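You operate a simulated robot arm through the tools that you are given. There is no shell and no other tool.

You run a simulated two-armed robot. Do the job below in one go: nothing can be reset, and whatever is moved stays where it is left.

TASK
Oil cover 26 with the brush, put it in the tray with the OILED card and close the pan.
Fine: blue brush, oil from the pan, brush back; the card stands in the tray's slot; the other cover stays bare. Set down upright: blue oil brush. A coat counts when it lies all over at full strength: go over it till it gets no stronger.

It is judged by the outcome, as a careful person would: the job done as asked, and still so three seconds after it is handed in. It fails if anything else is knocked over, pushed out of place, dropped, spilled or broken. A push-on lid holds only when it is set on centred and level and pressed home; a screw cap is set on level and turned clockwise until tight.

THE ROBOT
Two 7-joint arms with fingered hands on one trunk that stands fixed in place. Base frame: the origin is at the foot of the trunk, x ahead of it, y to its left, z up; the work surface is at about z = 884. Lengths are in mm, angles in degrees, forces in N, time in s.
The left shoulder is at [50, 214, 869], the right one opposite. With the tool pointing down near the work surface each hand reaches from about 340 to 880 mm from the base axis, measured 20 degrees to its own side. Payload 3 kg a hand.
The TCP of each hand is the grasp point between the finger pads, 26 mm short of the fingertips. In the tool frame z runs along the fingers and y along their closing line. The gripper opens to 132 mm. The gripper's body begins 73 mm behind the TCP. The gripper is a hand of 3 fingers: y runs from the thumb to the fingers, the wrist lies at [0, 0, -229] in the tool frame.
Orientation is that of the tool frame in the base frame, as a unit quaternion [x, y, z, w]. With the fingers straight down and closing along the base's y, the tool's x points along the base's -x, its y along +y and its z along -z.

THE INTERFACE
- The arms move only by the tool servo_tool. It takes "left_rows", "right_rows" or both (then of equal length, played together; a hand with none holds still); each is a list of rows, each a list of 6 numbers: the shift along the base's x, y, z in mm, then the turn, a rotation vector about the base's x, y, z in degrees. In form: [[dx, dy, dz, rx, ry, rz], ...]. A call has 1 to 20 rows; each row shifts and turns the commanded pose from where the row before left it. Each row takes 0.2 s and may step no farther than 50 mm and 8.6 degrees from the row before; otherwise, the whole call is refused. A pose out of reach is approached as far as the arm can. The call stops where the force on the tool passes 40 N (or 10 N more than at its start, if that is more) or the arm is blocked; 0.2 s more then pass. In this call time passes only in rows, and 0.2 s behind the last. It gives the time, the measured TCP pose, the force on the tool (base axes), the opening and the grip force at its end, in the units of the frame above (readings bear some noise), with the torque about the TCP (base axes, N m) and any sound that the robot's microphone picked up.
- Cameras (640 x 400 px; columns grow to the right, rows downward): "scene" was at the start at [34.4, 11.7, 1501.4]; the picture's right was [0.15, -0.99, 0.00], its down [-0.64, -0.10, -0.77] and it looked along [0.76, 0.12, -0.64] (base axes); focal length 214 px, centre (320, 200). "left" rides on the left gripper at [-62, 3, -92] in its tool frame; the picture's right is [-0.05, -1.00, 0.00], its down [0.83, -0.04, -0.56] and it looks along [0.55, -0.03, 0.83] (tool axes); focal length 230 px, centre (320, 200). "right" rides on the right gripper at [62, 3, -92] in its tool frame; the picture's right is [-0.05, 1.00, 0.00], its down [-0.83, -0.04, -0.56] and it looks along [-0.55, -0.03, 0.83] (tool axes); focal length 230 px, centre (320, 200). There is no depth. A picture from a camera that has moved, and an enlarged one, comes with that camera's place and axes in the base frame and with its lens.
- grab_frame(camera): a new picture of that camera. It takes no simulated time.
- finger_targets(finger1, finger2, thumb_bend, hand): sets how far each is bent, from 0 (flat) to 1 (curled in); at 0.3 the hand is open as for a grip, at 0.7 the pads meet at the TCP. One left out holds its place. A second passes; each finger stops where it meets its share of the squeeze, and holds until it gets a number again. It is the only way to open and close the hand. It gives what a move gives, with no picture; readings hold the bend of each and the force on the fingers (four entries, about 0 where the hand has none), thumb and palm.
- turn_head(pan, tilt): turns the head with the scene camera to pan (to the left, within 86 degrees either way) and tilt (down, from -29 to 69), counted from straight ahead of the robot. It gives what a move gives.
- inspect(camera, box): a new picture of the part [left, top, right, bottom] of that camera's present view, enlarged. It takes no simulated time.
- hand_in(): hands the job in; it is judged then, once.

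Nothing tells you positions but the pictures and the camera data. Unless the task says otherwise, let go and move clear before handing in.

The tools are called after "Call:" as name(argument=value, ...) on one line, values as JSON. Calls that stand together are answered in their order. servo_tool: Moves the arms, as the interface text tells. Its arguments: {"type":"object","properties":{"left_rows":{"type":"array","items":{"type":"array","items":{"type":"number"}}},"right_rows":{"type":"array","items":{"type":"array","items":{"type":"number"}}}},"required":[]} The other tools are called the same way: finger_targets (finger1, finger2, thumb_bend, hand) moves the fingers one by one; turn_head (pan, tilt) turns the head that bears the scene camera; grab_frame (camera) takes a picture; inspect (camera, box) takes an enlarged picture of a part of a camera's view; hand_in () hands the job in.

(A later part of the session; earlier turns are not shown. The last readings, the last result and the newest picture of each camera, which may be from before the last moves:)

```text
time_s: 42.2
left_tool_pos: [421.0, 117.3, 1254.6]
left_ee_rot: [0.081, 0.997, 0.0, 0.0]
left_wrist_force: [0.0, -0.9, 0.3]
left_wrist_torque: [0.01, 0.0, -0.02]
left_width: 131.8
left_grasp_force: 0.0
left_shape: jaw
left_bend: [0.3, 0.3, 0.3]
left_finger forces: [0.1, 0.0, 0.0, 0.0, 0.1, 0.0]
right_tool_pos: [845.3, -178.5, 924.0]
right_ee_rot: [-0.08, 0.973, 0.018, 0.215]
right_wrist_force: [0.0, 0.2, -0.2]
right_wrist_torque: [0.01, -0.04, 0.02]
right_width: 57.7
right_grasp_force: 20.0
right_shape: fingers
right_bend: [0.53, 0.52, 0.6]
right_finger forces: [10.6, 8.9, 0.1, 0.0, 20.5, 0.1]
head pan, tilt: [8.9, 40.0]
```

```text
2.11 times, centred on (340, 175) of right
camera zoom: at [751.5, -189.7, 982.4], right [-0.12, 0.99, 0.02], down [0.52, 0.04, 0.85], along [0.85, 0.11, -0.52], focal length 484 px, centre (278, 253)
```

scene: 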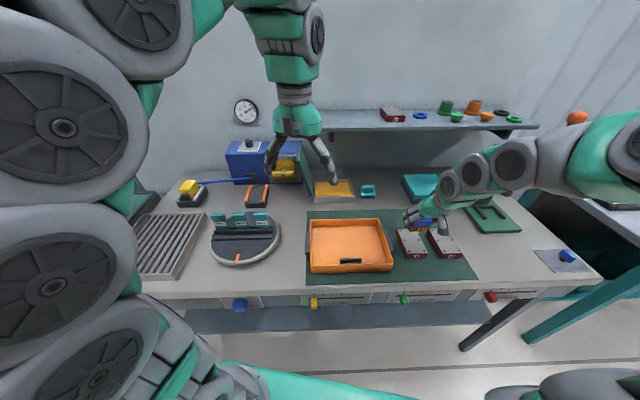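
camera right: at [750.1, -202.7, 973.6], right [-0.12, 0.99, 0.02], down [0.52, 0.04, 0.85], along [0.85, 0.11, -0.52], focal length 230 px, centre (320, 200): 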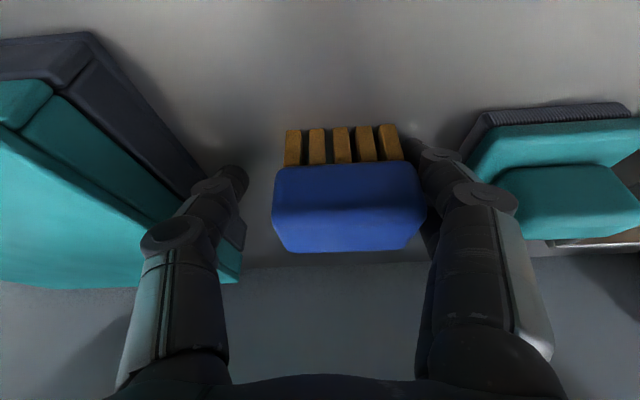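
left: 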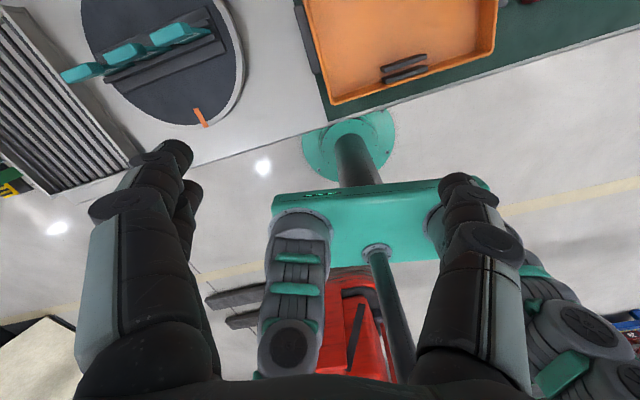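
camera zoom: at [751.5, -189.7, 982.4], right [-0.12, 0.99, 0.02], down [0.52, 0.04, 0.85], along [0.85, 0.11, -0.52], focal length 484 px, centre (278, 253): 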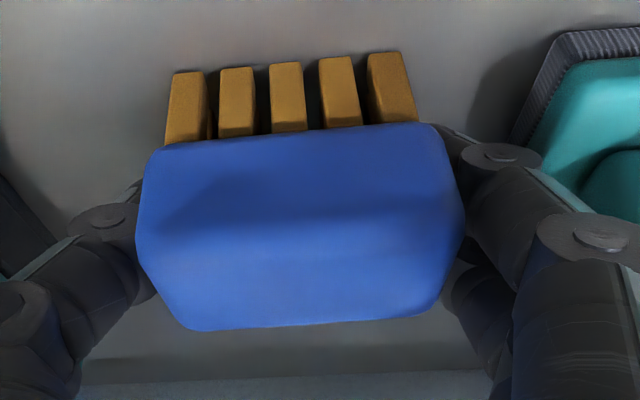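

Regripped (20 N), with the bristle bottom 40 mm below the TCP. Now I'll lift and redip in the pan.

Call:
servo_tool(right_rows=[[0, 0, 10, 0, 0, 0], [0, 0, 30, 0, 0, 0], [0, 0, 40, 0, 0, 0], [-6, 40, 0, 0, 0, 0], [-6, 42, 0, 0, 0, 0], [-6, 42, 0, 0, 0, 0], [-7, 42, 0, 0, 0, 0], [-7, 42, 0, 0, 0, 0], [-7, 37, 0, 0, 0, 0], [0, 0, -25, 0, 0, 0], [0, 0, -15, 0, 0, 0], [0, 0, -8, 0, 0, 0]])

Call:
grab_frame(camera="right")

Call:
inspect(camera="scene", box=[400, 200, 490, 270])

```text
time_s: 44.8
left_tool_pos: [420.8, 118.3, 1255.0]
left_ee_rot: [0.081, 0.997, 0.0, 0.0]
left_wrist_force: [-0.7, -1.1, -0.1]
left_wrist_torque: [0.01, -0.02, 0.03]
left_width: 131.8
left_grasp_force: 0.0
left_shape: jaw
left_bend: [0.3, 0.3, 0.3]
left_finger forces: [0.0, 0.0, 0.0, 0.0, 0.0, 0.0]
right_tool_pos: [806.2, 66.6, 954.2]
right_ee_rot: [-0.081, 0.973, 0.018, 0.215]
right_wrist_force: [-0.6, -0.7, -0.5]
right_wrist_torque: [0.0, 0.01, -0.03]
right_width: 57.5
right_grasp_force: 20.2
right_shape: fingers
right_bend: [0.53, 0.52, 0.6]
right_finger forces: [10.7, 8.9, 0.0, 0.0, 20.0, 0.0]
head pan, tilt: [8.9, 40.0]
```

```text
taken
camera right: at [713.4, 54.9, 1013.0], right [-0.12, 0.99, 0.02], down [0.52, 0.04, 0.85], along [0.85, 0.11, -0.52], focal length 230 px, centre (320, 200)
```

right: 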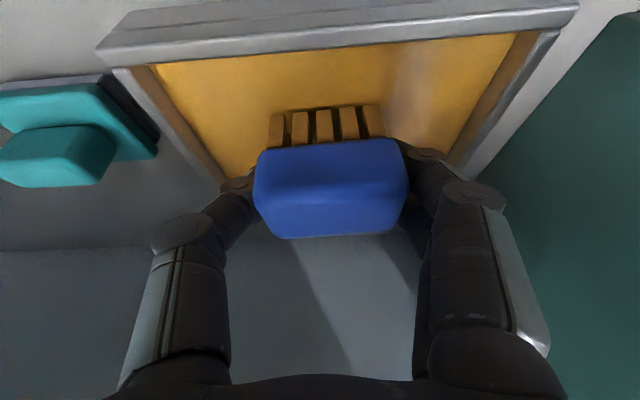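

```text
5.71 times, centred on (445, 235) of scene
camera zoom: at [34.4, 11.7, 1501.4], right [0.15, -0.99, 0.0], down [-0.64, -0.1, -0.77], along [0.76, 0.12, -0.64], focal length 1226 px, centre (-394, 0)
```

zoom: 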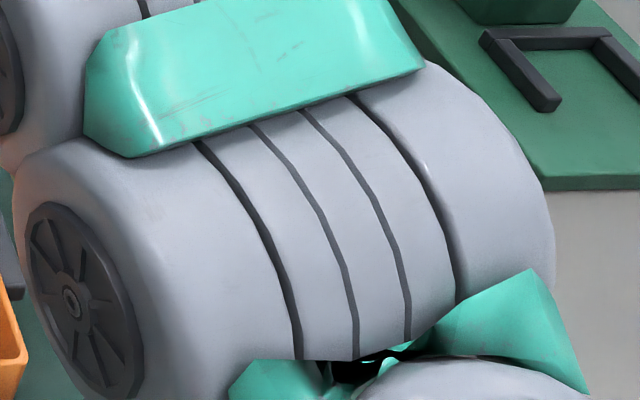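

Now the last few millimetres into the oil.

Call:
servo_tool(right_rows=[[0, 0, -3, 0, 0, 0], [0, 0, -3, 0, 0, 0], [0, 0, -1, 0, 0, 0]])

Call:
inspect(camera="right", box=[200, 40, 480, 215])

```text
time_s: 45.6
left_tool_pos: [419.2, 116.5, 1255.1]
left_ee_rot: [0.081, 0.997, 0.0, 0.001]
left_wrist_force: [-0.4, 0.3, -0.2]
left_wrist_torque: [0.0, 0.02, 0.0]
left_width: 131.7
left_grasp_force: 0.0
left_shape: jaw
left_bend: [0.3, 0.3, 0.3]
left_finger forces: [0.0, 0.0, 0.1, 0.0, 0.0, 0.1]
right_tool_pos: [807.3, 67.2, 948.5]
right_ee_rot: [-0.08, 0.973, 0.017, 0.214]
right_wrist_force: [-1.2, 0.1, -0.9]
right_wrist_torque: [-0.04, -0.03, -0.02]
right_width: 57.4
right_grasp_force: 19.9
right_shape: fingers
right_bend: [0.53, 0.52, 0.6]
right_finger forces: [10.8, 8.9, 0.0, 0.1, 19.9, 0.0]
head pan, tilt: [8.9, 40.0]
```

```text
2.29 times, centred on (340, 128) of right
camera zoom: at [712.4, 55.4, 1006.9], right [-0.12, 0.99, 0.02], down [0.52, 0.04, 0.85], along [0.85, 0.11, -0.52], focal length 526 px, centre (274, 366)
```

zoom: 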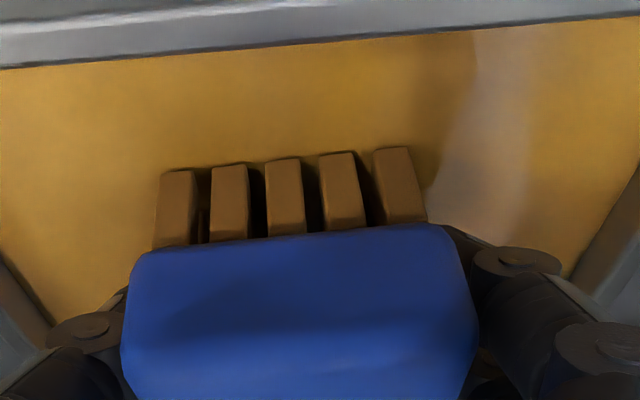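

Call:
servo_tool(right_rows=[[0, 0, -2, 0, 0, 0], [0, 0, -2, 0, 0, 0]])

```text
time_s: 46.2
left_tool_pos: [419.9, 117.3, 1254.9]
left_ee_rot: [0.082, 0.997, -0.001, 0.001]
left_wrist_force: [0.9, 0.0, 0.1]
left_wrist_torque: [0.05, 0.01, 0.0]
left_width: 131.9
left_grasp_force: 0.1
left_shape: jaw
left_bend: [0.3, 0.3, 0.3]
left_finger forces: [0.1, 0.0, 0.0, 0.0, 0.1, 0.0]
right_tool_pos: [806.1, 67.1, 943.6]
right_ee_rot: [-0.08, 0.973, 0.018, 0.215]
right_wrist_force: [-0.1, -1.6, 3.5]
right_wrist_torque: [0.05, -0.02, -0.01]
right_width: 57.6
right_grasp_force: 19.4
right_shape: fingers
right_bend: [0.53, 0.52, 0.6]
right_finger forces: [9.5, 9.3, 0.0, 0.0, 20.1, 0.1]
head pan, tilt: [8.9, 40.0]
```

The brush is loaded. I'll carry it back toward cover 26 by a route that avoids cover 57, trimming the yaw by −4° so the brush lines up with the cover.

Call:
servo_tool(right_rows=[[0, 0, -1, 0, 0, 0], [0, 0, 10, 0, 0, 0], [0, 0, 25, 0, 0, 0], [0, 0, 30, 0, 0, 0], [-12.9, -44.1, 0, 0, 0, 0], [-12.9, -44.1, 0, 0, 0, 0], [-12.9, -44.1, 0, 0, 0, 0], [-12.9, -44.1, 0, 0, 0, 0], [-12.9, -44.1, 0, 0, 0, 0], [-12.9, -44.1, 0, 0, 0, -1], [-12.9, -44.1, 0, 0, 0, -1], [-12.9, -44.1, 0, 0, 0, -1], [-12.9, -44.1, 0, 0, 0, -1], [-20, 0, 0, 0, 0, 0]])

Call:
grab_frame(camera="right")

Call:
inspect(camera="scene", box=[410, 210, 480, 268])

```text
time_s: 49.2
left_tool_pos: [421.1, 116.7, 1255.2]
left_ee_rot: [0.082, 0.997, 0.0, 0.001]
left_wrist_force: [0.5, 0.1, -0.1]
left_wrist_torque: [-0.02, 0.05, 0.02]
left_width: 131.7
left_grasp_force: 0.1
left_shape: jaw
left_bend: [0.3, 0.3, 0.3]
left_finger forces: [0.0, 0.0, 0.0, 0.1, 0.1, 0.0]
right_tool_pos: [670.3, -331.2, 1007.8]
right_ee_rot: [-0.046, 0.975, 0.011, 0.216]
right_wrist_force: [0.8, 0.4, -0.9]
right_wrist_torque: [0.02, -0.02, -0.01]
right_width: 57.3
right_grasp_force: 19.1
right_shape: fingers
right_bend: [0.53, 0.52, 0.61]
right_finger forces: [10.8, 8.8, 0.1, 0.0, 19.2, 0.0]
head pan, tilt: [8.9, 40.0]
```

```text
taken
camera right: at [576.4, -335.7, 1064.8], right [-0.05, 1.0, 0.02], down [0.52, 0.01, 0.85], along [0.85, 0.05, -0.52], focal length 230 px, centre (320, 200)
```

right: 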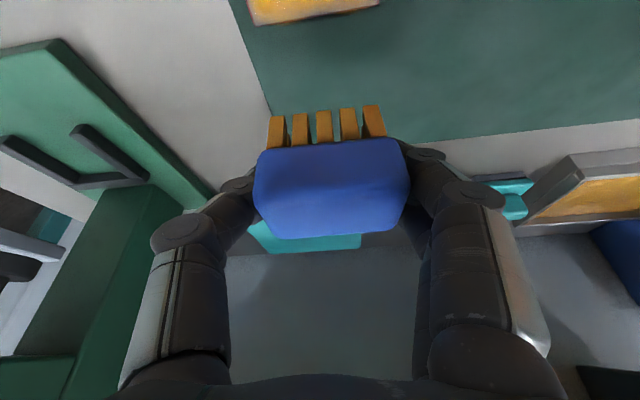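

```text
6.90 times, centred on (445, 239) of scene
camera zoom: at [34.4, 11.7, 1501.3], right [0.16, -0.99, 0.0], down [-0.64, -0.1, -0.77], along [0.76, 0.12, -0.64], focal length 1479 px, centre (-542, -69)
```

zoom: 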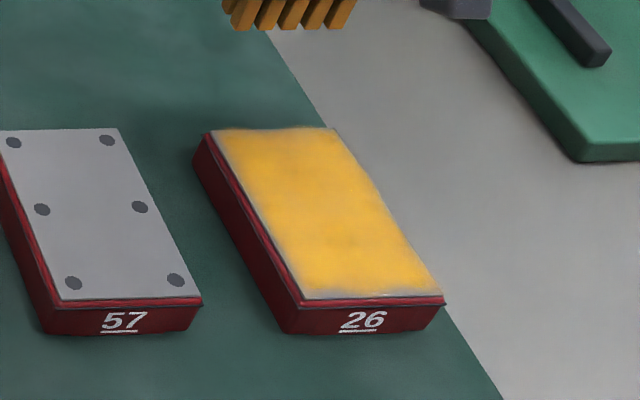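

Call:
inspect(camera="scene", box=[436, 224, 464, 244])

Call:
inspect(camera="scene", box=[446, 238, 480, 258])

```text
16.00 times, centred on (450, 234) of scene
camera zoom: at [34.4, 11.7, 1501.3], right [0.16, -0.99, 0.0], down [-0.64, -0.1, -0.77], along [0.76, 0.12, -0.64], focal length 3432 px, centre (-1760, -344)
```

zoom: 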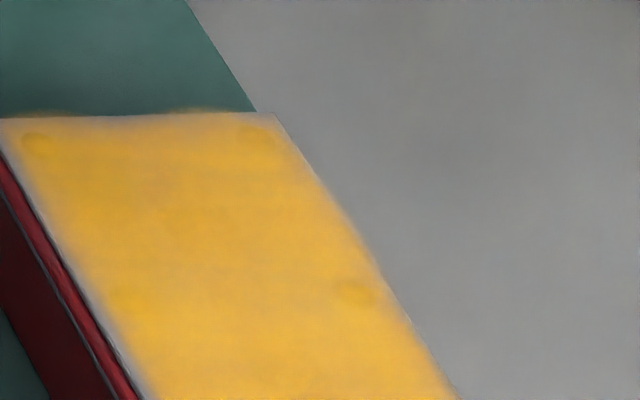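

```text
16.00 times, centred on (463, 248) of scene
camera zoom: at [34.4, 11.7, 1501.3], right [0.16, -0.99, 0.0], down [-0.64, -0.1, -0.77], along [0.76, 0.12, -0.64], focal length 3432 px, centre (-1968, -568)
```

zoom: 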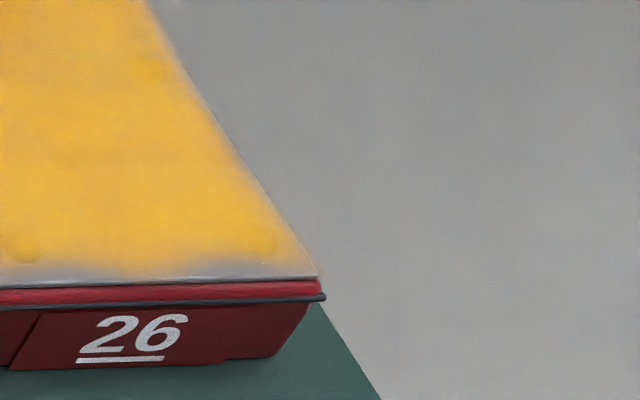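

The only thin parts are narrow edge strips. With a fresh load I'll redo the whole surface, overhanging every edge, starting at the far-left corner.

Call:
servo_tool(right_rows=[[-25, 4, -15, 0, 0, 0], [-25.7, 3.4, -20, 0, 0, 0], [0, 0, -9, 0, 0, 0], [0, 0, -4, 0, 0, 0], [0, 0, -2, 0, 0, 0]])

Call:
inspect(camera="right", box=[180, 0, 420, 160])

```text
time_s: 50.4
left_tool_pos: [420.0, 116.7, 1255.8]
left_ee_rot: [0.082, 0.997, 0.0, 0.001]
left_wrist_force: [0.3, 0.6, -0.5]
left_wrist_torque: [-0.03, -0.01, 0.01]
left_width: 131.8
left_grasp_force: 0.0
left_shape: jaw
left_bend: [0.3, 0.3, 0.3]
left_finger forces: [0.0, 0.1, 0.0, 0.0, 0.0, 0.0]
right_tool_pos: [619.4, -322.9, 957.7]
right_ee_rot: [-0.046, 0.975, 0.01, 0.216]
right_wrist_force: [0.3, -0.5, -0.4]
right_wrist_torque: [-0.03, 0.0, 0.01]
right_width: 56.8
right_grasp_force: 18.8
right_shape: fingers
right_bend: [0.53, 0.52, 0.61]
right_finger forces: [11.0, 8.5, 0.0, 0.0, 19.0, 0.0]
head pan, tilt: [8.9, 40.0]
```

```text
2.50 times, centred on (300, 80) of right
camera zoom: at [525.2, -328.4, 1015.5], right [-0.05, 1.0, 0.02], down [0.52, 0.01, 0.85], along [0.85, 0.05, -0.52], focal length 575 px, centre (370, 500)
```

zoom: 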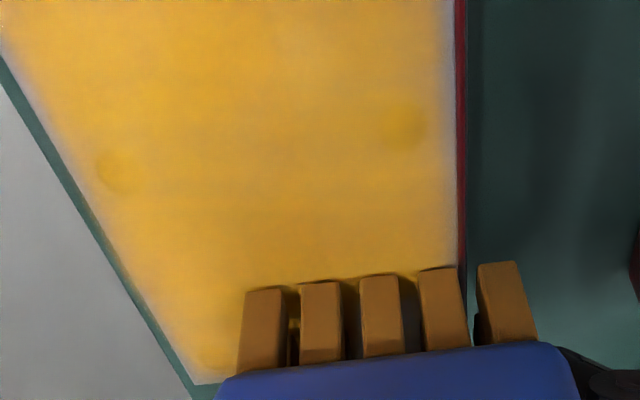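

Call:
servo_tool(right_rows=[[0, 0, -1.5, 0, 0, 0], [0, 0, -1.5, 0, 0, 0]])

```text
time_s: 51.0
left_tool_pos: [420.0, 118.0, 1254.7]
left_ee_rot: [0.082, 0.997, 0.0, 0.0]
left_wrist_force: [0.0, 0.9, -0.1]
left_wrist_torque: [-0.01, 0.02, -0.01]
left_width: 131.5
left_grasp_force: 0.0
left_shape: jaw
left_bend: [0.3, 0.3, 0.3]
left_finger forces: [0.1, 0.1, 0.0, 0.1, 0.1, 0.0]
right_tool_pos: [620.1, -322.1, 954.0]
right_ee_rot: [-0.046, 0.975, 0.01, 0.215]
right_wrist_force: [0.0, -0.1, 0.5]
right_wrist_torque: [0.07, 0.01, -0.02]
right_width: 57.0
right_grasp_force: 19.3
right_shape: fingers
right_bend: [0.53, 0.52, 0.61]
right_finger forces: [10.3, 9.4, 0.0, 0.0, 18.9, 0.0]
head pan, tilt: [8.9, 40.0]
```

Call:
servo_tool(right_rows=[[0, 0, -1, 0, 0, 0], [-12.9, -2.4, 0, 0, 0, 0], [-12.9, -2.4, 0, 0, 0, 0], [-12.9, -2.4, 0, 0, 0, 0], [-12.9, -2.4, 0, 0, 0, 0], [-12.9, -2.4, 0, 0, 0, 0], [-12.9, -2.4, 0, 0, 0, 0], [-13.5, -2.4, 0, 0, 0, 0], [0, 0, 0, 0, 0, 0]])

Call:
inspect(camera="right", box=[200, 40, 440, 190])

Call:
inspect(camera="scene", box=[410, 210, 480, 268])

```text
time_s: 53.0
left_tool_pos: [419.7, 117.5, 1255.4]
left_ee_rot: [0.082, 0.997, 0.0, 0.0]
left_wrist_force: [-1.0, 1.4, -0.3]
left_wrist_torque: [-0.03, 0.02, 0.0]
left_width: 131.9
left_grasp_force: 0.1
left_shape: jaw
left_bend: [0.3, 0.3, 0.3]
left_finger forces: [0.0, 0.1, 0.0, 0.0, 0.1, 0.0]
right_tool_pos: [528.4, -339.5, 954.3]
right_ee_rot: [-0.046, 0.975, 0.009, 0.216]
right_wrist_force: [-0.3, 0.1, -0.1]
right_wrist_torque: [-0.01, -0.01, 0.01]
right_width: 56.4
right_grasp_force: 19.7
right_shape: fingers
right_bend: [0.53, 0.52, 0.61]
right_finger forces: [11.0, 8.7, 0.0, 0.0, 19.1, 0.0]
head pan, tilt: [8.9, 40.0]
```

```text
2.67 times, centred on (320, 115) of right
camera zoom: at [434.7, -344.7, 1012.8], right [-0.05, 1.0, 0.02], down [0.52, 0.01, 0.85], along [0.85, 0.05, -0.52], focal length 614 px, centre (320, 427)
```

zoom: 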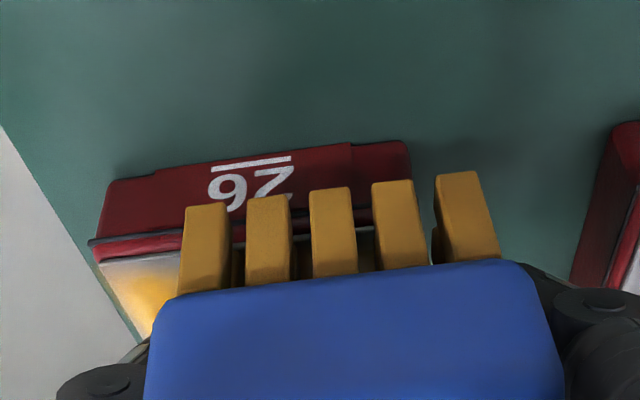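

```text
6.90 times, centred on (445, 239) of scene
camera zoom: at [34.4, 11.7, 1501.4], right [0.15, -0.99, 0.0], down [-0.64, -0.1, -0.77], along [0.76, 0.12, -0.64], focal length 1479 px, centre (-542, -69)
```

zoom: 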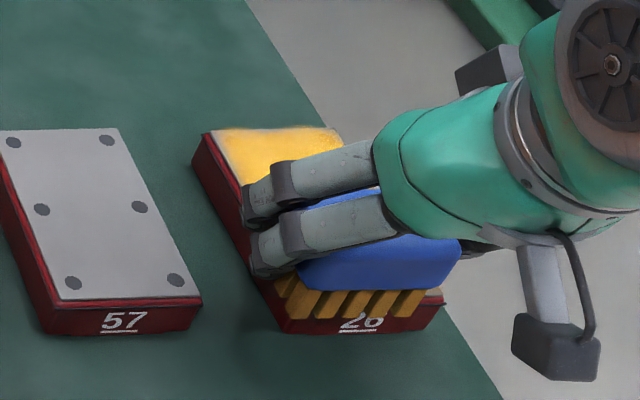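

I'll press a touch more and sweep along the near edge to the right.

Call:
servo_tool(right_rows=[[2, 0, -1.5, 0, 0, 0], [0, 0, -1, 0, 0, 0], [1.5, -7.9, 0, 0, 0, 0], [1.5, -7.9, 0, 0, 0, 0], [1.5, -7.9, 0, 0, 0, 0], [1.5, -7.9, 0, 0, 0, 0], [0, 0, 0, 0, 0, 0]])

Call:
inspect(camera="right", box=[200, 40, 440, 190])

Call:
inspect(camera="scene", box=[410, 210, 480, 268])

```text
time_s: 54.6
left_tool_pos: [420.7, 117.1, 1255.7]
left_ee_rot: [0.082, 0.997, 0.001, 0.0]
left_wrist_force: [-0.1, -0.3, -1.1]
left_wrist_torque: [0.0, -0.04, 0.02]
left_width: 131.9
left_grasp_force: 0.1
left_shape: jaw
left_bend: [0.3, 0.3, 0.3]
left_finger forces: [0.0, 0.0, 0.0, 0.0, 0.1, 0.1]
right_tool_pos: [537.9, -372.7, 952.4]
right_ee_rot: [-0.046, 0.975, 0.01, 0.216]
right_wrist_force: [-0.7, 3.2, 10.4]
right_wrist_torque: [0.51, 0.01, 0.02]
right_width: 56.6
right_grasp_force: 19.1
right_shape: fingers
right_bend: [0.53, 0.52, 0.61]
right_finger forces: [10.4, 10.1, 0.0, 0.0, 17.0, 0.1]
head pan, tilt: [8.9, 40.0]
```

```text
2.67 times, centred on (320, 115) of right
camera zoom: at [442.9, -377.2, 1010.8], right [-0.05, 1.0, 0.02], down [0.52, 0.01, 0.85], along [0.85, 0.05, -0.52], focal length 614 px, centre (320, 427)
```

zoom: 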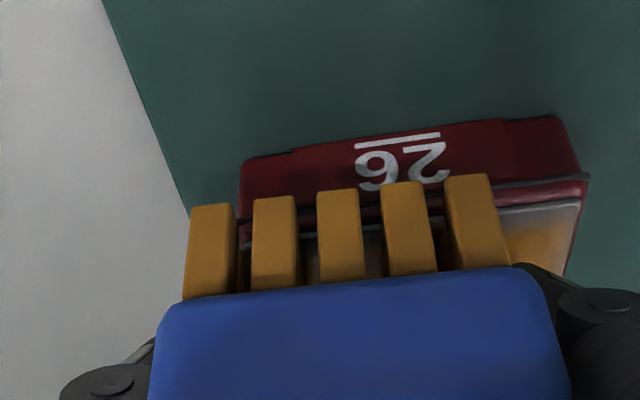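

```text
6.90 times, centred on (445, 239) of scene
camera zoom: at [34.3, 11.8, 1501.4], right [0.15, -0.99, 0.0], down [-0.64, -0.1, -0.77], along [0.76, 0.12, -0.64], focal length 1479 px, centre (-542, -69)
```

zoom: 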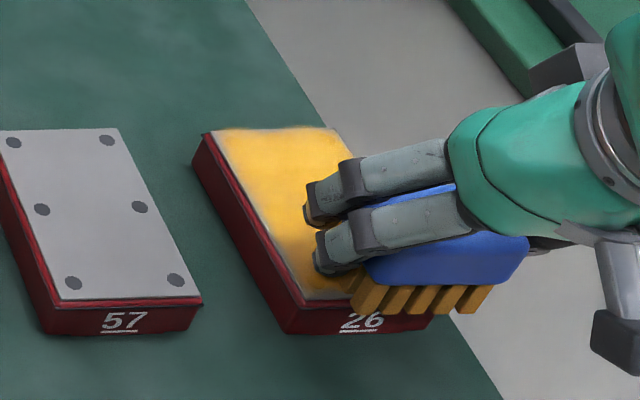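

Good contact at 10 N. Now up the right side and across the far edge.

Call:
servo_tool(right_rows=[[12.6, 2.4, 0.3, 0, 0, 0], [12.6, 2.4, 0, 0, 0, 0], [12.6, 2.4, 0, 0, 0, 0], [12.6, 2.4, 0, 0, 0, 0], [12.6, 2.4, 0, 0, 0, 0], [12.6, 2.4, 0, 0, 0, 0], [12.6, 2.4, 0, 0, 0, 0], [-1.5, 7.9, 0, 0, 0, 0], [-1.5, 7.9, 0, 0, 0, 0], [-1.5, 7.9, 0, 0, 0, 0], [-1.5, 7.9, 0, 0, 0, 0], [0, 0, 0, 0, 0, 0]])

Call:
inspect(camera="right", box=[180, 0, 420, 160])

Call:
inspect(camera="scene", box=[410, 210, 480, 268])

```text
time_s: 57.2
left_tool_pos: [420.3, 118.4, 1254.5]
left_ee_rot: [0.082, 0.997, 0.001, 0.0]
left_wrist_force: [-0.2, 0.0, 0.7]
left_wrist_torque: [-0.01, -0.02, -0.02]
left_width: 131.8
left_grasp_force: 0.2
left_shape: jaw
left_bend: [0.3, 0.3, 0.3]
left_finger forces: [0.0, 0.0, 0.0, 0.1, 0.0, 0.0]
right_tool_pos: [619.5, -320.1, 953.2]
right_ee_rot: [-0.047, 0.975, 0.011, 0.215]
right_wrist_force: [0.1, -0.5, 0.7]
right_wrist_torque: [-0.01, 0.03, 0.02]
right_width: 56.1
right_grasp_force: 17.7
right_shape: fingers
right_bend: [0.53, 0.53, 0.61]
right_finger forces: [10.0, 8.2, 0.1, 0.0, 17.9, 0.1]
head pan, tilt: [8.9, 40.0]
```

```text
2.50 times, centred on (300, 80) of right
camera zoom: at [525.2, -326.7, 1011.4], right [-0.05, 1.0, 0.02], down [0.52, 0.01, 0.85], along [0.85, 0.05, -0.52], focal length 575 px, centre (370, 500)
```

zoom: 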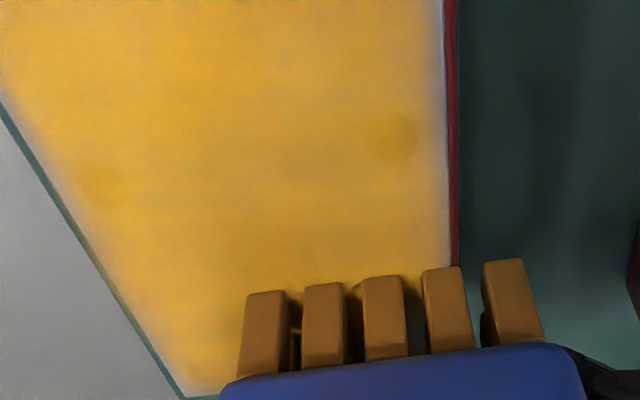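

```text
6.90 times, centred on (445, 239) of scene
camera zoom: at [34.4, 11.7, 1501.4], right [0.15, -0.99, 0.0], down [-0.64, -0.1, -0.77], along [0.76, 0.12, -0.64], focal length 1479 px, centre (-542, -69)
```

zoom: 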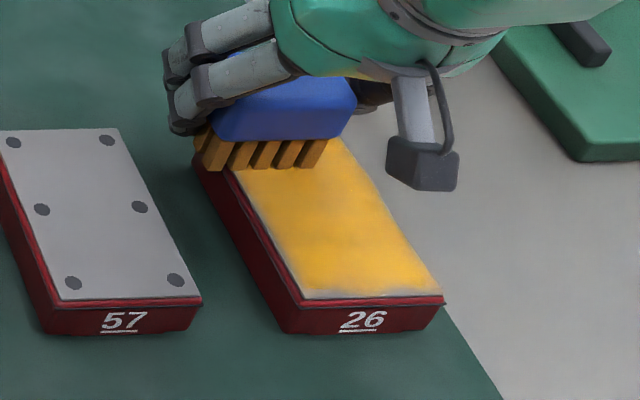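

The gap between the last two bristles may be tracking the left edge strip. I'll redo the left lane shifted 6 mm inward so that a bristle runs over it.

Call:
servo_tool(right_rows=[[1, -6, -1, 0, 0, 0], [0, 0, -0.7, 0, 0, 0], [-12.9, -2.4, 0, 0, 0, 0], [-12.9, -2.4, 0, 0, 0, 0], [-12.9, -2.4, 0, 0, 0, 0], [-12.9, -2.4, 0, 0, 0, 0], [-12.9, -2.4, 0, 0, 0, 0], [-12.9, -2.4, 0, 0, 0, 0], [-9, -1.6, 0, 0, 0, 0], [0, 0, 0, 0, 0, 0]])

Call:
inspect(camera="right", box=[200, 40, 440, 190])

```text
time_s: 59.4
left_tool_pos: [420.3, 116.1, 1255.6]
left_ee_rot: [0.083, 0.997, 0.0, -0.001]
left_wrist_force: [0.0, 0.1, -0.4]
left_wrist_torque: [0.02, 0.03, -0.01]
left_width: 132.1
left_grasp_force: 0.0
left_shape: jaw
left_bend: [0.3, 0.3, 0.3]
left_finger forces: [0.0, 0.0, 0.1, 0.0, 0.0, 0.0]
right_tool_pos: [534.0, -346.8, 951.0]
right_ee_rot: [-0.047, 0.975, 0.01, 0.217]
right_wrist_force: [3.4, -0.8, 9.6]
right_wrist_torque: [0.31, -0.02, -0.08]
right_width: 56.0
right_grasp_force: 18.8
right_shape: fingers
right_bend: [0.53, 0.53, 0.62]
right_finger forces: [9.8, 10.2, 0.0, 0.0, 17.4, 0.0]
head pan, tilt: [8.9, 40.0]
```

```text
2.67 times, centred on (320, 115) of right
camera zoom: at [439.5, -351.1, 1009.4], right [-0.05, 1.0, 0.02], down [0.52, 0.01, 0.85], along [0.85, 0.05, -0.52], focal length 614 px, centre (320, 427)
```

zoom: 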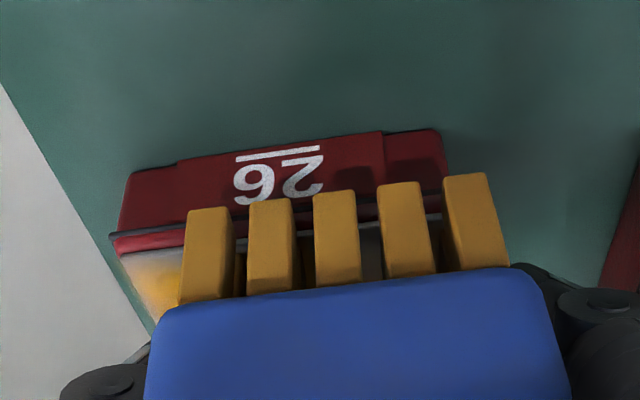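

Call:
servo_tool(right_rows=[[2, -8, 0, 0, 0, 0], [4, 1, 0, 0, 0, 0], [12.6, 2.6, 0, 0, 0, 0], [12.6, 2.6, 0, 0, 0, 0], [12.6, 2.6, 0, 0, 0, 0], [12.6, 2.6, 0, 0, 0, 0], [12.6, 2.6, 0, 0, 0, 0], [12.6, 2.6, 0, 0, 0, 0], [5, 1, 0, 0, 0, 0], [0, 0, 8, 0, 0, 0], [25, 8, 25, 0, 0, 0], [30, 10, 15, 0, 0, 0]])

Call:
inspect(camera="scene", box=[410, 210, 480, 268])

Call:
inspect(camera="scene", box=[436, 224, 464, 244])

Call:
inspect(camera="scene", box=[442, 238, 476, 258])

```text
time_s: 62.0
left_tool_pos: [420.9, 117.6, 1255.2]
left_ee_rot: [0.082, 0.997, 0.0, 0.0]
left_wrist_force: [0.3, 0.0, 0.4]
left_wrist_torque: [0.02, -0.03, 0.01]
left_width: 131.8
left_grasp_force: 0.2
left_shape: jaw
left_bend: [0.3, 0.3, 0.3]
left_finger forces: [0.0, 0.1, 0.0, 0.0, 0.0, 0.0]
right_tool_pos: [676.7, -316.4, 996.5]
right_ee_rot: [-0.046, 0.976, 0.01, 0.214]
right_wrist_force: [-0.2, -0.6, -1.3]
right_wrist_torque: [0.03, -0.02, -0.02]
right_width: 55.0
right_grasp_force: 17.7
right_shape: fingers
right_bend: [0.52, 0.54, 0.62]
right_finger forces: [9.5, 8.4, 0.1, 0.0, 17.7, 0.1]
head pan, tilt: [8.9, 40.0]
```

```text
6.90 times, centred on (445, 239) of scene
camera zoom: at [34.4, 11.6, 1501.4], right [0.15, -0.99, 0.0], down [-0.64, -0.1, -0.77], along [0.76, 0.12, -0.64], focal length 1479 px, centre (-542, -69)
```

zoom: 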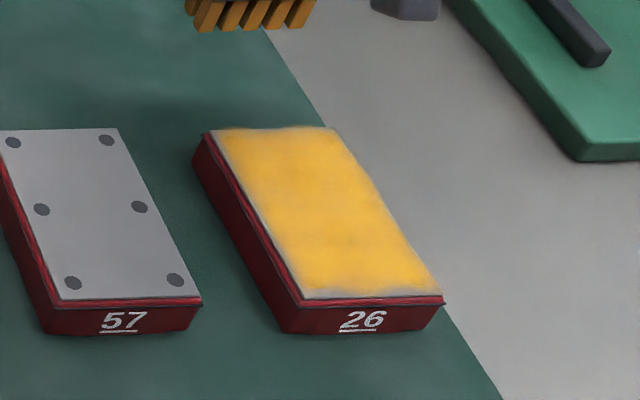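

```text
16.00 times, centred on (450, 234) of scene
camera zoom: at [34.4, 11.6, 1501.4], right [0.15, -0.99, 0.0], down [-0.64, -0.1, -0.77], along [0.76, 0.12, -0.64], focal length 3432 px, centre (-1760, -344)
```

zoom: 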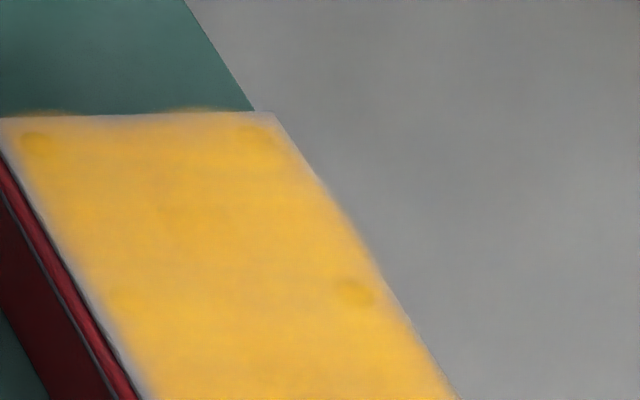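

```text
16.00 times, centred on (459, 248) of scene
camera zoom: at [34.4, 11.6, 1501.4], right [0.15, -0.99, 0.0], down [-0.64, -0.1, -0.77], along [0.76, 0.12, -0.64], focal length 3432 px, centre (-1904, -568)
```

zoom: 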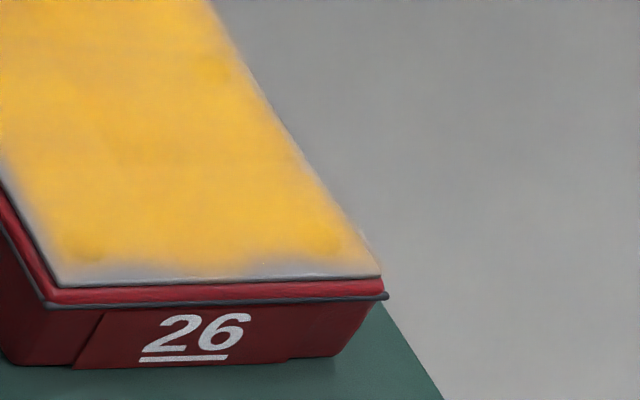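

The coat looks the same before and after the fresh load, even at the blurred edges, so it's at full strength all over. I'll carry the brush back to its home spot, turning it about −3° to match.

Call:
servo_tool(right_rows=[[0, 0, 10, 0, 0, 0], [34.7, 26.5, 0, 0, 0, -0.6], [34.7, 26.5, 0, 0, 0, -0.6], [34.7, 26.5, 0, 0, 0, -0.6], [34.7, 26.5, 0, 0, 0, -0.6], [34.5, 26.4, 0, 0, 0, -0.6], [0, 0, -25, 0, 0, 0], [0, 0, -20, 0, 0, 0], [0, 0, 0, 0, 0, 0]])

Call:
grab_frame(camera="right")

Call:
inspect(camera="scene", box=[350, 160, 430, 210])

```text
time_s: 64.0
left_tool_pos: [421.7, 116.5, 1255.0]
left_ee_rot: [0.081, 0.997, 0.0, 0.0]
left_wrist_force: [-0.2, -0.5, 0.4]
left_wrist_torque: [0.0, 0.01, 0.02]
left_width: 132.0
left_grasp_force: 0.1
left_shape: jaw
left_bend: [0.3, 0.3, 0.3]
left_finger forces: [0.0, 0.0, 0.1, 0.0, 0.1, 0.0]
right_tool_pos: [850.3, -184.8, 966.6]
right_ee_rot: [-0.022, 0.976, 0.005, 0.216]
right_wrist_force: [-0.7, -0.2, 0.0]
right_wrist_torque: [-0.02, -0.06, -0.02]
right_width: 55.0
right_grasp_force: 17.7
right_shape: fingers
right_bend: [0.53, 0.54, 0.62]
right_finger forces: [9.1, 8.8, 0.1, 0.0, 17.4, 0.1]
head pan, tilt: [8.9, 40.0]
```

```text
taken
camera right: at [754.7, -185.2, 1025.4], right [0.0, 1.0, 0.02], down [0.52, -0.02, 0.85], along [0.85, 0.01, -0.52], focal length 230 px, centre (320, 200)
```

right: 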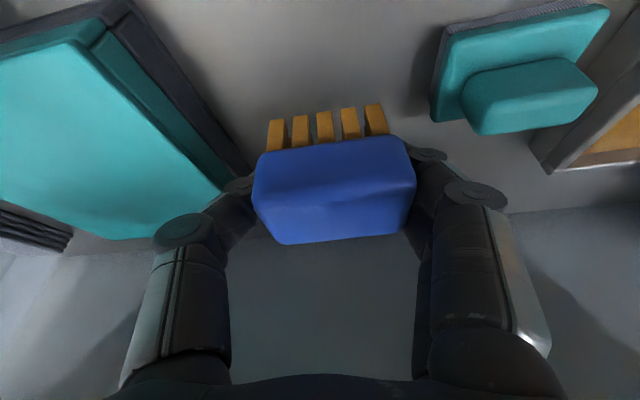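

```text
8.00 times, centred on (390, 185) of scene
camera zoom: at [34.4, 11.7, 1501.4], right [0.15, -0.99, 0.0], down [-0.64, -0.1, -0.77], along [0.76, 0.12, -0.64], focal length 1716 px, centre (-240, 320)
```

zoom: 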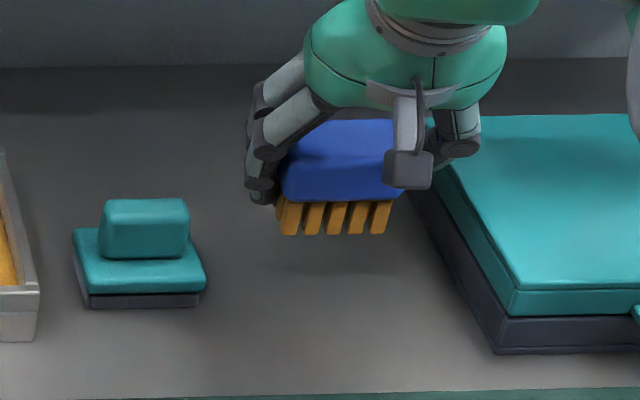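

The bristle mid-point is at (830, −182) with yaw about 9.5°, matching home. I'll lower it to contact.

Call:
servo_tool(right_rows=[[0, 1, -20, 0, 0, 0], [0, 0, -16, 0, 0, 0], [0, 0, -4, 0, 0, 0], [0, 0, -2, 0, 0, 0]])

```text
time_s: 65.0
left_tool_pos: [419.7, 116.7, 1255.5]
left_ee_rot: [0.082, 0.997, 0.0, 0.0]
left_wrist_force: [0.1, -0.1, 0.9]
left_wrist_torque: [0.02, 0.06, -0.01]
left_width: 131.7
left_grasp_force: 0.0
left_shape: jaw
left_bend: [0.3, 0.3, 0.3]
left_finger forces: [0.1, 0.1, 0.1, 0.1, 0.0, 0.0]
right_tool_pos: [847.4, -184.6, 923.7]
right_ee_rot: [-0.022, 0.976, 0.005, 0.215]
right_wrist_force: [0.3, -0.1, -1.0]
right_wrist_torque: [-0.02, -0.01, 0.01]
right_width: 54.7
right_grasp_force: 18.0
right_shape: fingers
right_bend: [0.53, 0.54, 0.62]
right_finger forces: [9.1, 8.9, 0.0, 0.0, 17.4, 0.0]
head pan, tilt: [8.9, 40.0]
```

Call:
servo_tool(right_rows=[[0, 0, -1.5, 0, 0, 0], [0, 0, -1.5, 0, 0, 0]])

Call:
inspect(camera="right", box=[200, 80, 480, 270])

```text
time_s: 65.6
left_tool_pos: [420.5, 117.5, 1254.2]
left_ee_rot: [0.081, 0.997, 0.0, 0.0]
left_wrist_force: [-0.4, -0.4, -1.0]
left_wrist_torque: [0.01, -0.01, 0.0]
left_width: 131.7
left_grasp_force: 0.0
left_shape: jaw
left_bend: [0.3, 0.3, 0.3]
left_finger forces: [0.1, 0.1, 0.0, 0.0, 0.1, 0.0]
right_tool_pos: [848.8, -183.2, 919.4]
right_ee_rot: [-0.021, 0.976, 0.005, 0.216]
right_wrist_force: [1.4, -0.9, 3.7]
right_wrist_torque: [0.15, 0.11, -0.06]
right_width: 54.8
right_grasp_force: 18.4
right_shape: fingers
right_bend: [0.53, 0.54, 0.62]
right_finger forces: [9.2, 9.5, 0.1, 0.0, 17.4, 0.0]
head pan, tilt: [8.9, 40.0]
```

```text
2.11 times, centred on (340, 175) of right
camera zoom: at [752.9, -183.6, 977.9], right [0.0, 1.0, 0.02], down [0.52, -0.02, 0.85], along [0.85, 0.01, -0.52], focal length 484 px, centre (278, 253)
```

zoom: 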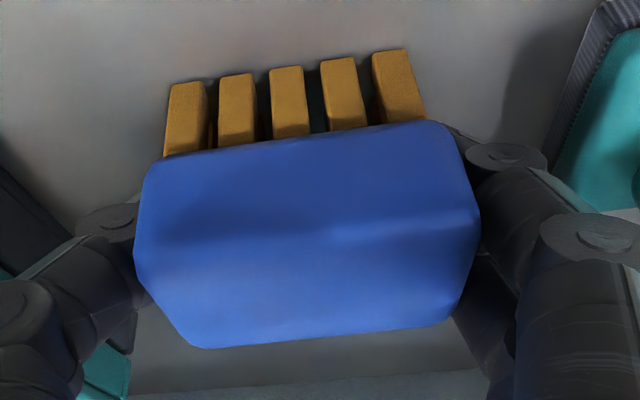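

Light contact at 919. I'll ease the fingers open a little, rise, then open further.

Call:
servo_tool(right_rows=[[0, 0, -0.8, 0, 0, 0]])

Call:
finger_targets(hand="right", finger1=0.48, finger2=0.48, thumb_bend=0.52)

Call:
inspect(camera="right", box=[200, 80, 480, 270])

```text
time_s: 66.0
left_tool_pos: [421.2, 117.0, 1254.5]
left_ee_rot: [0.083, 0.997, 0.0, 0.001]
left_wrist_force: [-0.5, 0.0, 0.7]
left_wrist_torque: [-0.03, 0.01, 0.0]
left_width: 131.8
left_grasp_force: 0.1
left_shape: jaw
left_bend: [0.3, 0.3, 0.3]
left_finger forces: [0.0, 0.1, 0.0, 0.0, 0.0, 0.0]
right_tool_pos: [847.6, -183.8, 917.6]
right_ee_rot: [-0.021, 0.976, 0.005, 0.217]
right_wrist_force: [3.4, -1.0, 5.6]
right_wrist_torque: [0.19, 0.12, -0.05]
right_width: 54.7
right_grasp_force: 18.5
right_shape: fingers
right_bend: [0.53, 0.54, 0.62]
right_finger forces: [9.5, 10.2, 0.0, 0.0, 17.5, 0.0]
head pan, tilt: [8.9, 40.0]
```

```text
time_s: 67.0
left_tool_pos: [421.1, 116.9, 1255.6]
left_ee_rot: [0.082, 0.997, 0.0, 0.0]
left_wrist_force: [-0.1, 0.1, -0.1]
left_wrist_torque: [-0.01, 0.02, -0.02]
left_width: 131.9
left_grasp_force: 0.0
left_shape: jaw
left_bend: [0.3, 0.3, 0.3]
left_finger forces: [0.1, 0.1, 0.0, 0.1, 0.0, 0.0]
right_tool_pos: [849.1, -183.0, 918.6]
right_ee_rot: [-0.022, 0.976, 0.005, 0.215]
right_wrist_force: [-0.3, -0.6, 0.3]
right_wrist_torque: [0.04, 0.01, -0.01]
right_width: 67.8
right_grasp_force: 0.2
right_shape: fingers
right_bend: [0.48, 0.48, 0.52]
right_finger forces: [0.3, 0.0, 0.0, 0.0, 0.1, 0.0]
head pan, tilt: [8.9, 40.0]
```

```text
2.11 times, centred on (340, 175) of right
camera zoom: at [752.8, -183.2, 976.4], right [0.0, 1.0, 0.02], down [0.52, -0.02, 0.85], along [0.85, 0.01, -0.52], focal length 484 px, centre (278, 253)
```

zoom: 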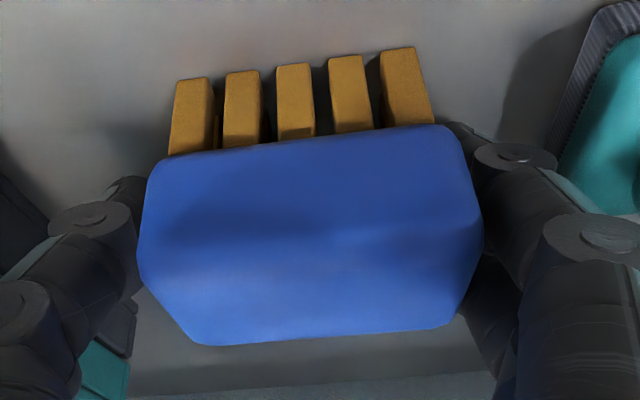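

Released. I'll nudge the hand to re-centre, rise a bit, open wider, then withdraw upward.

Call:
servo_tool(right_rows=[[0, 4, 2, 0, 0, 0], [0, 1, 6, 0, 0, 0]])

Call:
finger_targets(hand="right", finger1=0.43, finger2=0.43, thumb_bend=0.45)

Call:
servo_tool(right_rows=[[0, 0, 10, 0, 0, 0], [0, 0, 25, 0, 0, 0], [-10, 0, 30, 0, 0, 0]])

Call:
grab_frame(camera="right")

Call:
inspect(camera="scene", box=[350, 160, 430, 210])

```text
time_s: 67.6
left_tool_pos: [420.7, 117.7, 1255.5]
left_ee_rot: [0.083, 0.997, 0.0, 0.0]
left_wrist_force: [1.0, -1.1, -0.7]
left_wrist_torque: [0.02, -0.01, 0.0]
left_width: 132.1
left_grasp_force: 0.0
left_shape: jaw
left_bend: [0.3, 0.3, 0.3]
left_finger forces: [0.0, 0.0, 0.1, 0.0, 0.0, 0.0]
right_tool_pos: [847.5, -178.7, 926.0]
right_ee_rot: [-0.022, 0.976, 0.005, 0.216]
right_wrist_force: [0.5, -0.2, 0.6]
right_wrist_torque: [0.0, 0.01, -0.01]
right_width: 67.9
right_grasp_force: 0.0
right_shape: fingers
right_bend: [0.48, 0.48, 0.52]
right_finger forces: [0.0, 0.1, 0.0, 0.0, 0.1, 0.1]
head pan, tilt: [8.9, 40.0]
```

```text
time_s: 68.6
left_tool_pos: [419.8, 117.5, 1254.8]
left_ee_rot: [0.081, 0.997, 0.0, 0.0]
left_wrist_force: [0.5, -0.3, 0.1]
left_wrist_torque: [-0.04, 0.0, 0.01]
left_width: 132.1
left_grasp_force: 0.1
left_shape: jaw
left_bend: [0.3, 0.3, 0.3]
left_finger forces: [0.0, 0.0, 0.0, 0.0, 0.0, 0.0]
right_tool_pos: [847.4, -178.4, 926.0]
right_ee_rot: [-0.021, 0.976, 0.005, 0.215]
right_wrist_force: [0.3, 0.8, 1.2]
right_wrist_torque: [-0.01, -0.01, -0.03]
right_width: 87.3
right_grasp_force: 0.1
right_shape: fingers
right_bend: [0.43, 0.43, 0.45]
right_finger forces: [0.0, 0.0, 0.0, 0.1, 0.0, 0.0]
head pan, tilt: [8.9, 40.0]
```

```text
time_s: 69.4
left_tool_pos: [420.5, 116.7, 1254.4]
left_ee_rot: [0.081, 0.997, 0.0, 0.0]
left_wrist_force: [0.0, -0.1, 0.5]
left_wrist_torque: [0.0, 0.0, 0.03]
left_width: 131.7
left_grasp_force: 0.0
left_shape: jaw
left_bend: [0.3, 0.3, 0.3]
left_finger forces: [0.0, 0.1, 0.0, 0.0, 0.0, 0.0]
right_tool_pos: [833.5, -180.6, 989.9]
right_ee_rot: [-0.021, 0.976, 0.004, 0.215]
right_wrist_force: [0.1, 0.4, -1.1]
right_wrist_torque: [0.0, -0.04, -0.01]
right_width: 87.5
right_grasp_force: 0.2
right_shape: fingers
right_bend: [0.43, 0.43, 0.45]
right_finger forces: [0.1, 0.1, 0.0, 0.1, 0.0, 0.0]
head pan, tilt: [8.9, 40.0]
```

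```text
taken
camera right: at [738.9, -180.6, 1048.3], right [0.0, 1.0, 0.02], down [0.52, -0.02, 0.85], along [0.85, 0.01, -0.52], focal length 230 px, centre (320, 200)
```

right: 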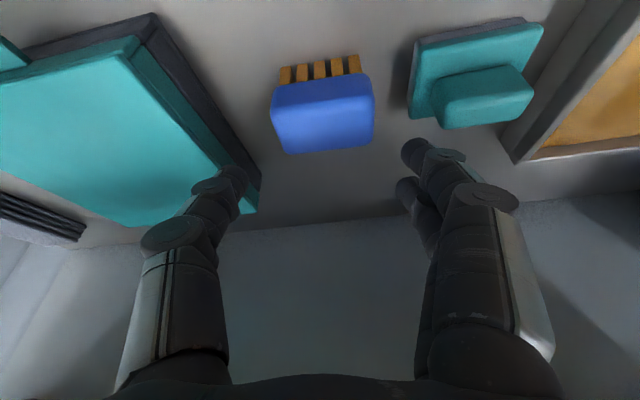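

```text
8.00 times, centred on (390, 185) of scene
camera zoom: at [34.3, 11.7, 1501.3], right [0.15, -0.99, 0.0], down [-0.64, -0.1, -0.77], along [0.76, 0.12, -0.64], focal length 1716 px, centre (-240, 320)
```

zoom: 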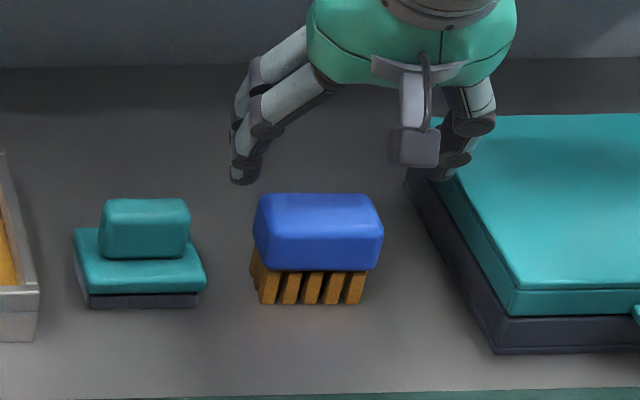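

The brush stands upright at home. Next I'll move the right hand back, straighten it to vertical and hover over cover 26 to pick it up by its sides.

Call:
servo_tool(right_rows=[[-36.9, -15, 20, 0, 0, 0], [-36.9, -15, 20, 0, 0, 0], [-36.9, -25, 15, 0, 0, 0], [-36.9, -25, 10, -0.3, 8.3, 0], [-36.9, -25, 5, -0.3, 8.3, 0], [-36.9, -28, 0, -0.3, 8.3, 0], [-36.6, -28, 0, 0, 0, 8.2]])

Call:
grab_frame(camera="right")

Call:
grab_frame(camera="scene")

```text
time_s: 71.0
left_tool_pos: [421.1, 117.1, 1255.2]
left_ee_rot: [0.082, 0.997, 0.0, 0.0]
left_wrist_force: [-0.3, -0.1, -0.4]
left_wrist_torque: [0.02, 0.0, 0.0]
left_width: 131.9
left_grasp_force: 0.1
left_shape: jaw
left_bend: [0.3, 0.3, 0.3]
left_finger forces: [0.0, 0.0, 0.0, 0.0, 0.0, 0.0]
right_tool_pos: [581.5, -342.8, 1061.8]
right_ee_rot: [-0.093, 0.996, 0.001, -0.001]
right_wrist_force: [0.6, 0.4, -0.5]
right_wrist_torque: [-0.02, -0.02, 0.01]
right_width: 87.7
right_grasp_force: 0.2
right_shape: fingers
right_bend: [0.43, 0.43, 0.45]
right_finger forces: [0.0, 0.0, 0.1, 0.1, 0.0, 0.0]
head pan, tilt: [8.9, 40.0]
```

```text
taken
camera right: at [519.9, -350.6, 1154.6], right [-0.13, 0.99, 0.0], down [0.83, 0.11, 0.55], along [0.55, 0.08, -0.83], focal length 230 px, centre (320, 200)
```

right: 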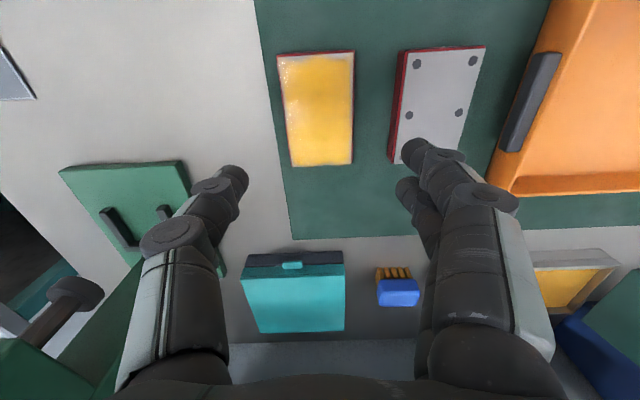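

```text
taken
```

scene: 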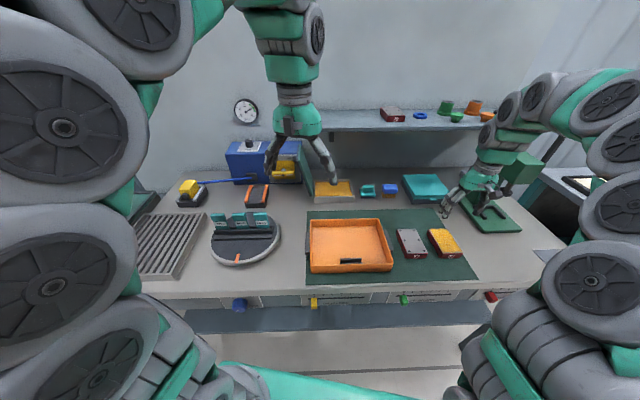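

Call:
inspect(camera="right", box=[260, 30, 500, 180])

Call:
inspect(camera="scene", box=[300, 205, 480, 280])

Call:
inspect(camera="left", box=[290, 0, 500, 110])

```text
2.67 times, centred on (380, 105) of right
camera zoom: at [519.9, -350.6, 1154.6], right [-0.13, 0.99, 0.0], down [0.83, 0.11, 0.55], along [0.55, 0.08, -0.83], focal length 614 px, centre (160, 453)
```

zoom: 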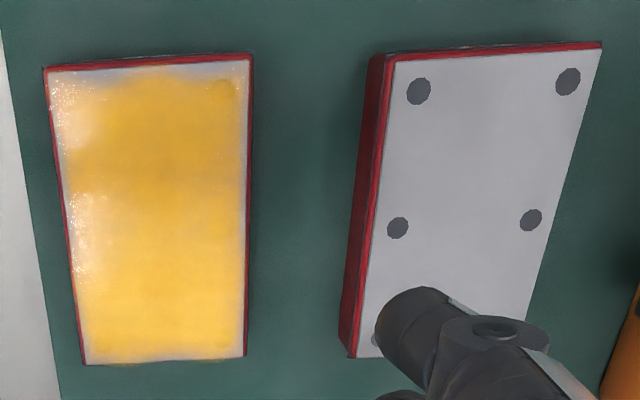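

```text
3.56 times, centred on (390, 242) of scene
camera zoom: at [34.4, 11.7, 1501.3], right [0.16, -0.99, 0.0], down [-0.64, -0.1, -0.77], along [0.76, 0.12, -0.64], focal length 763 px, centre (71, 49)
```

zoom: 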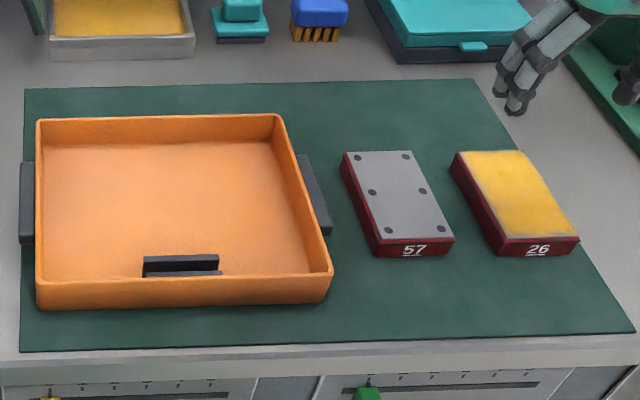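

```text
3.05 times, centred on (395, 55) of left
camera zoom: at [482.5, 110.8, 1347.5], right [-0.11, -0.99, 0.0], down [-0.83, 0.09, 0.56], along [-0.55, 0.06, -0.83], focal length 701 px, centre (91, 642)
```

zoom: 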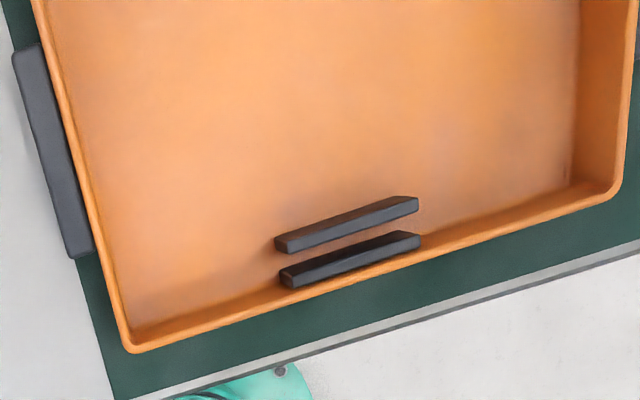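

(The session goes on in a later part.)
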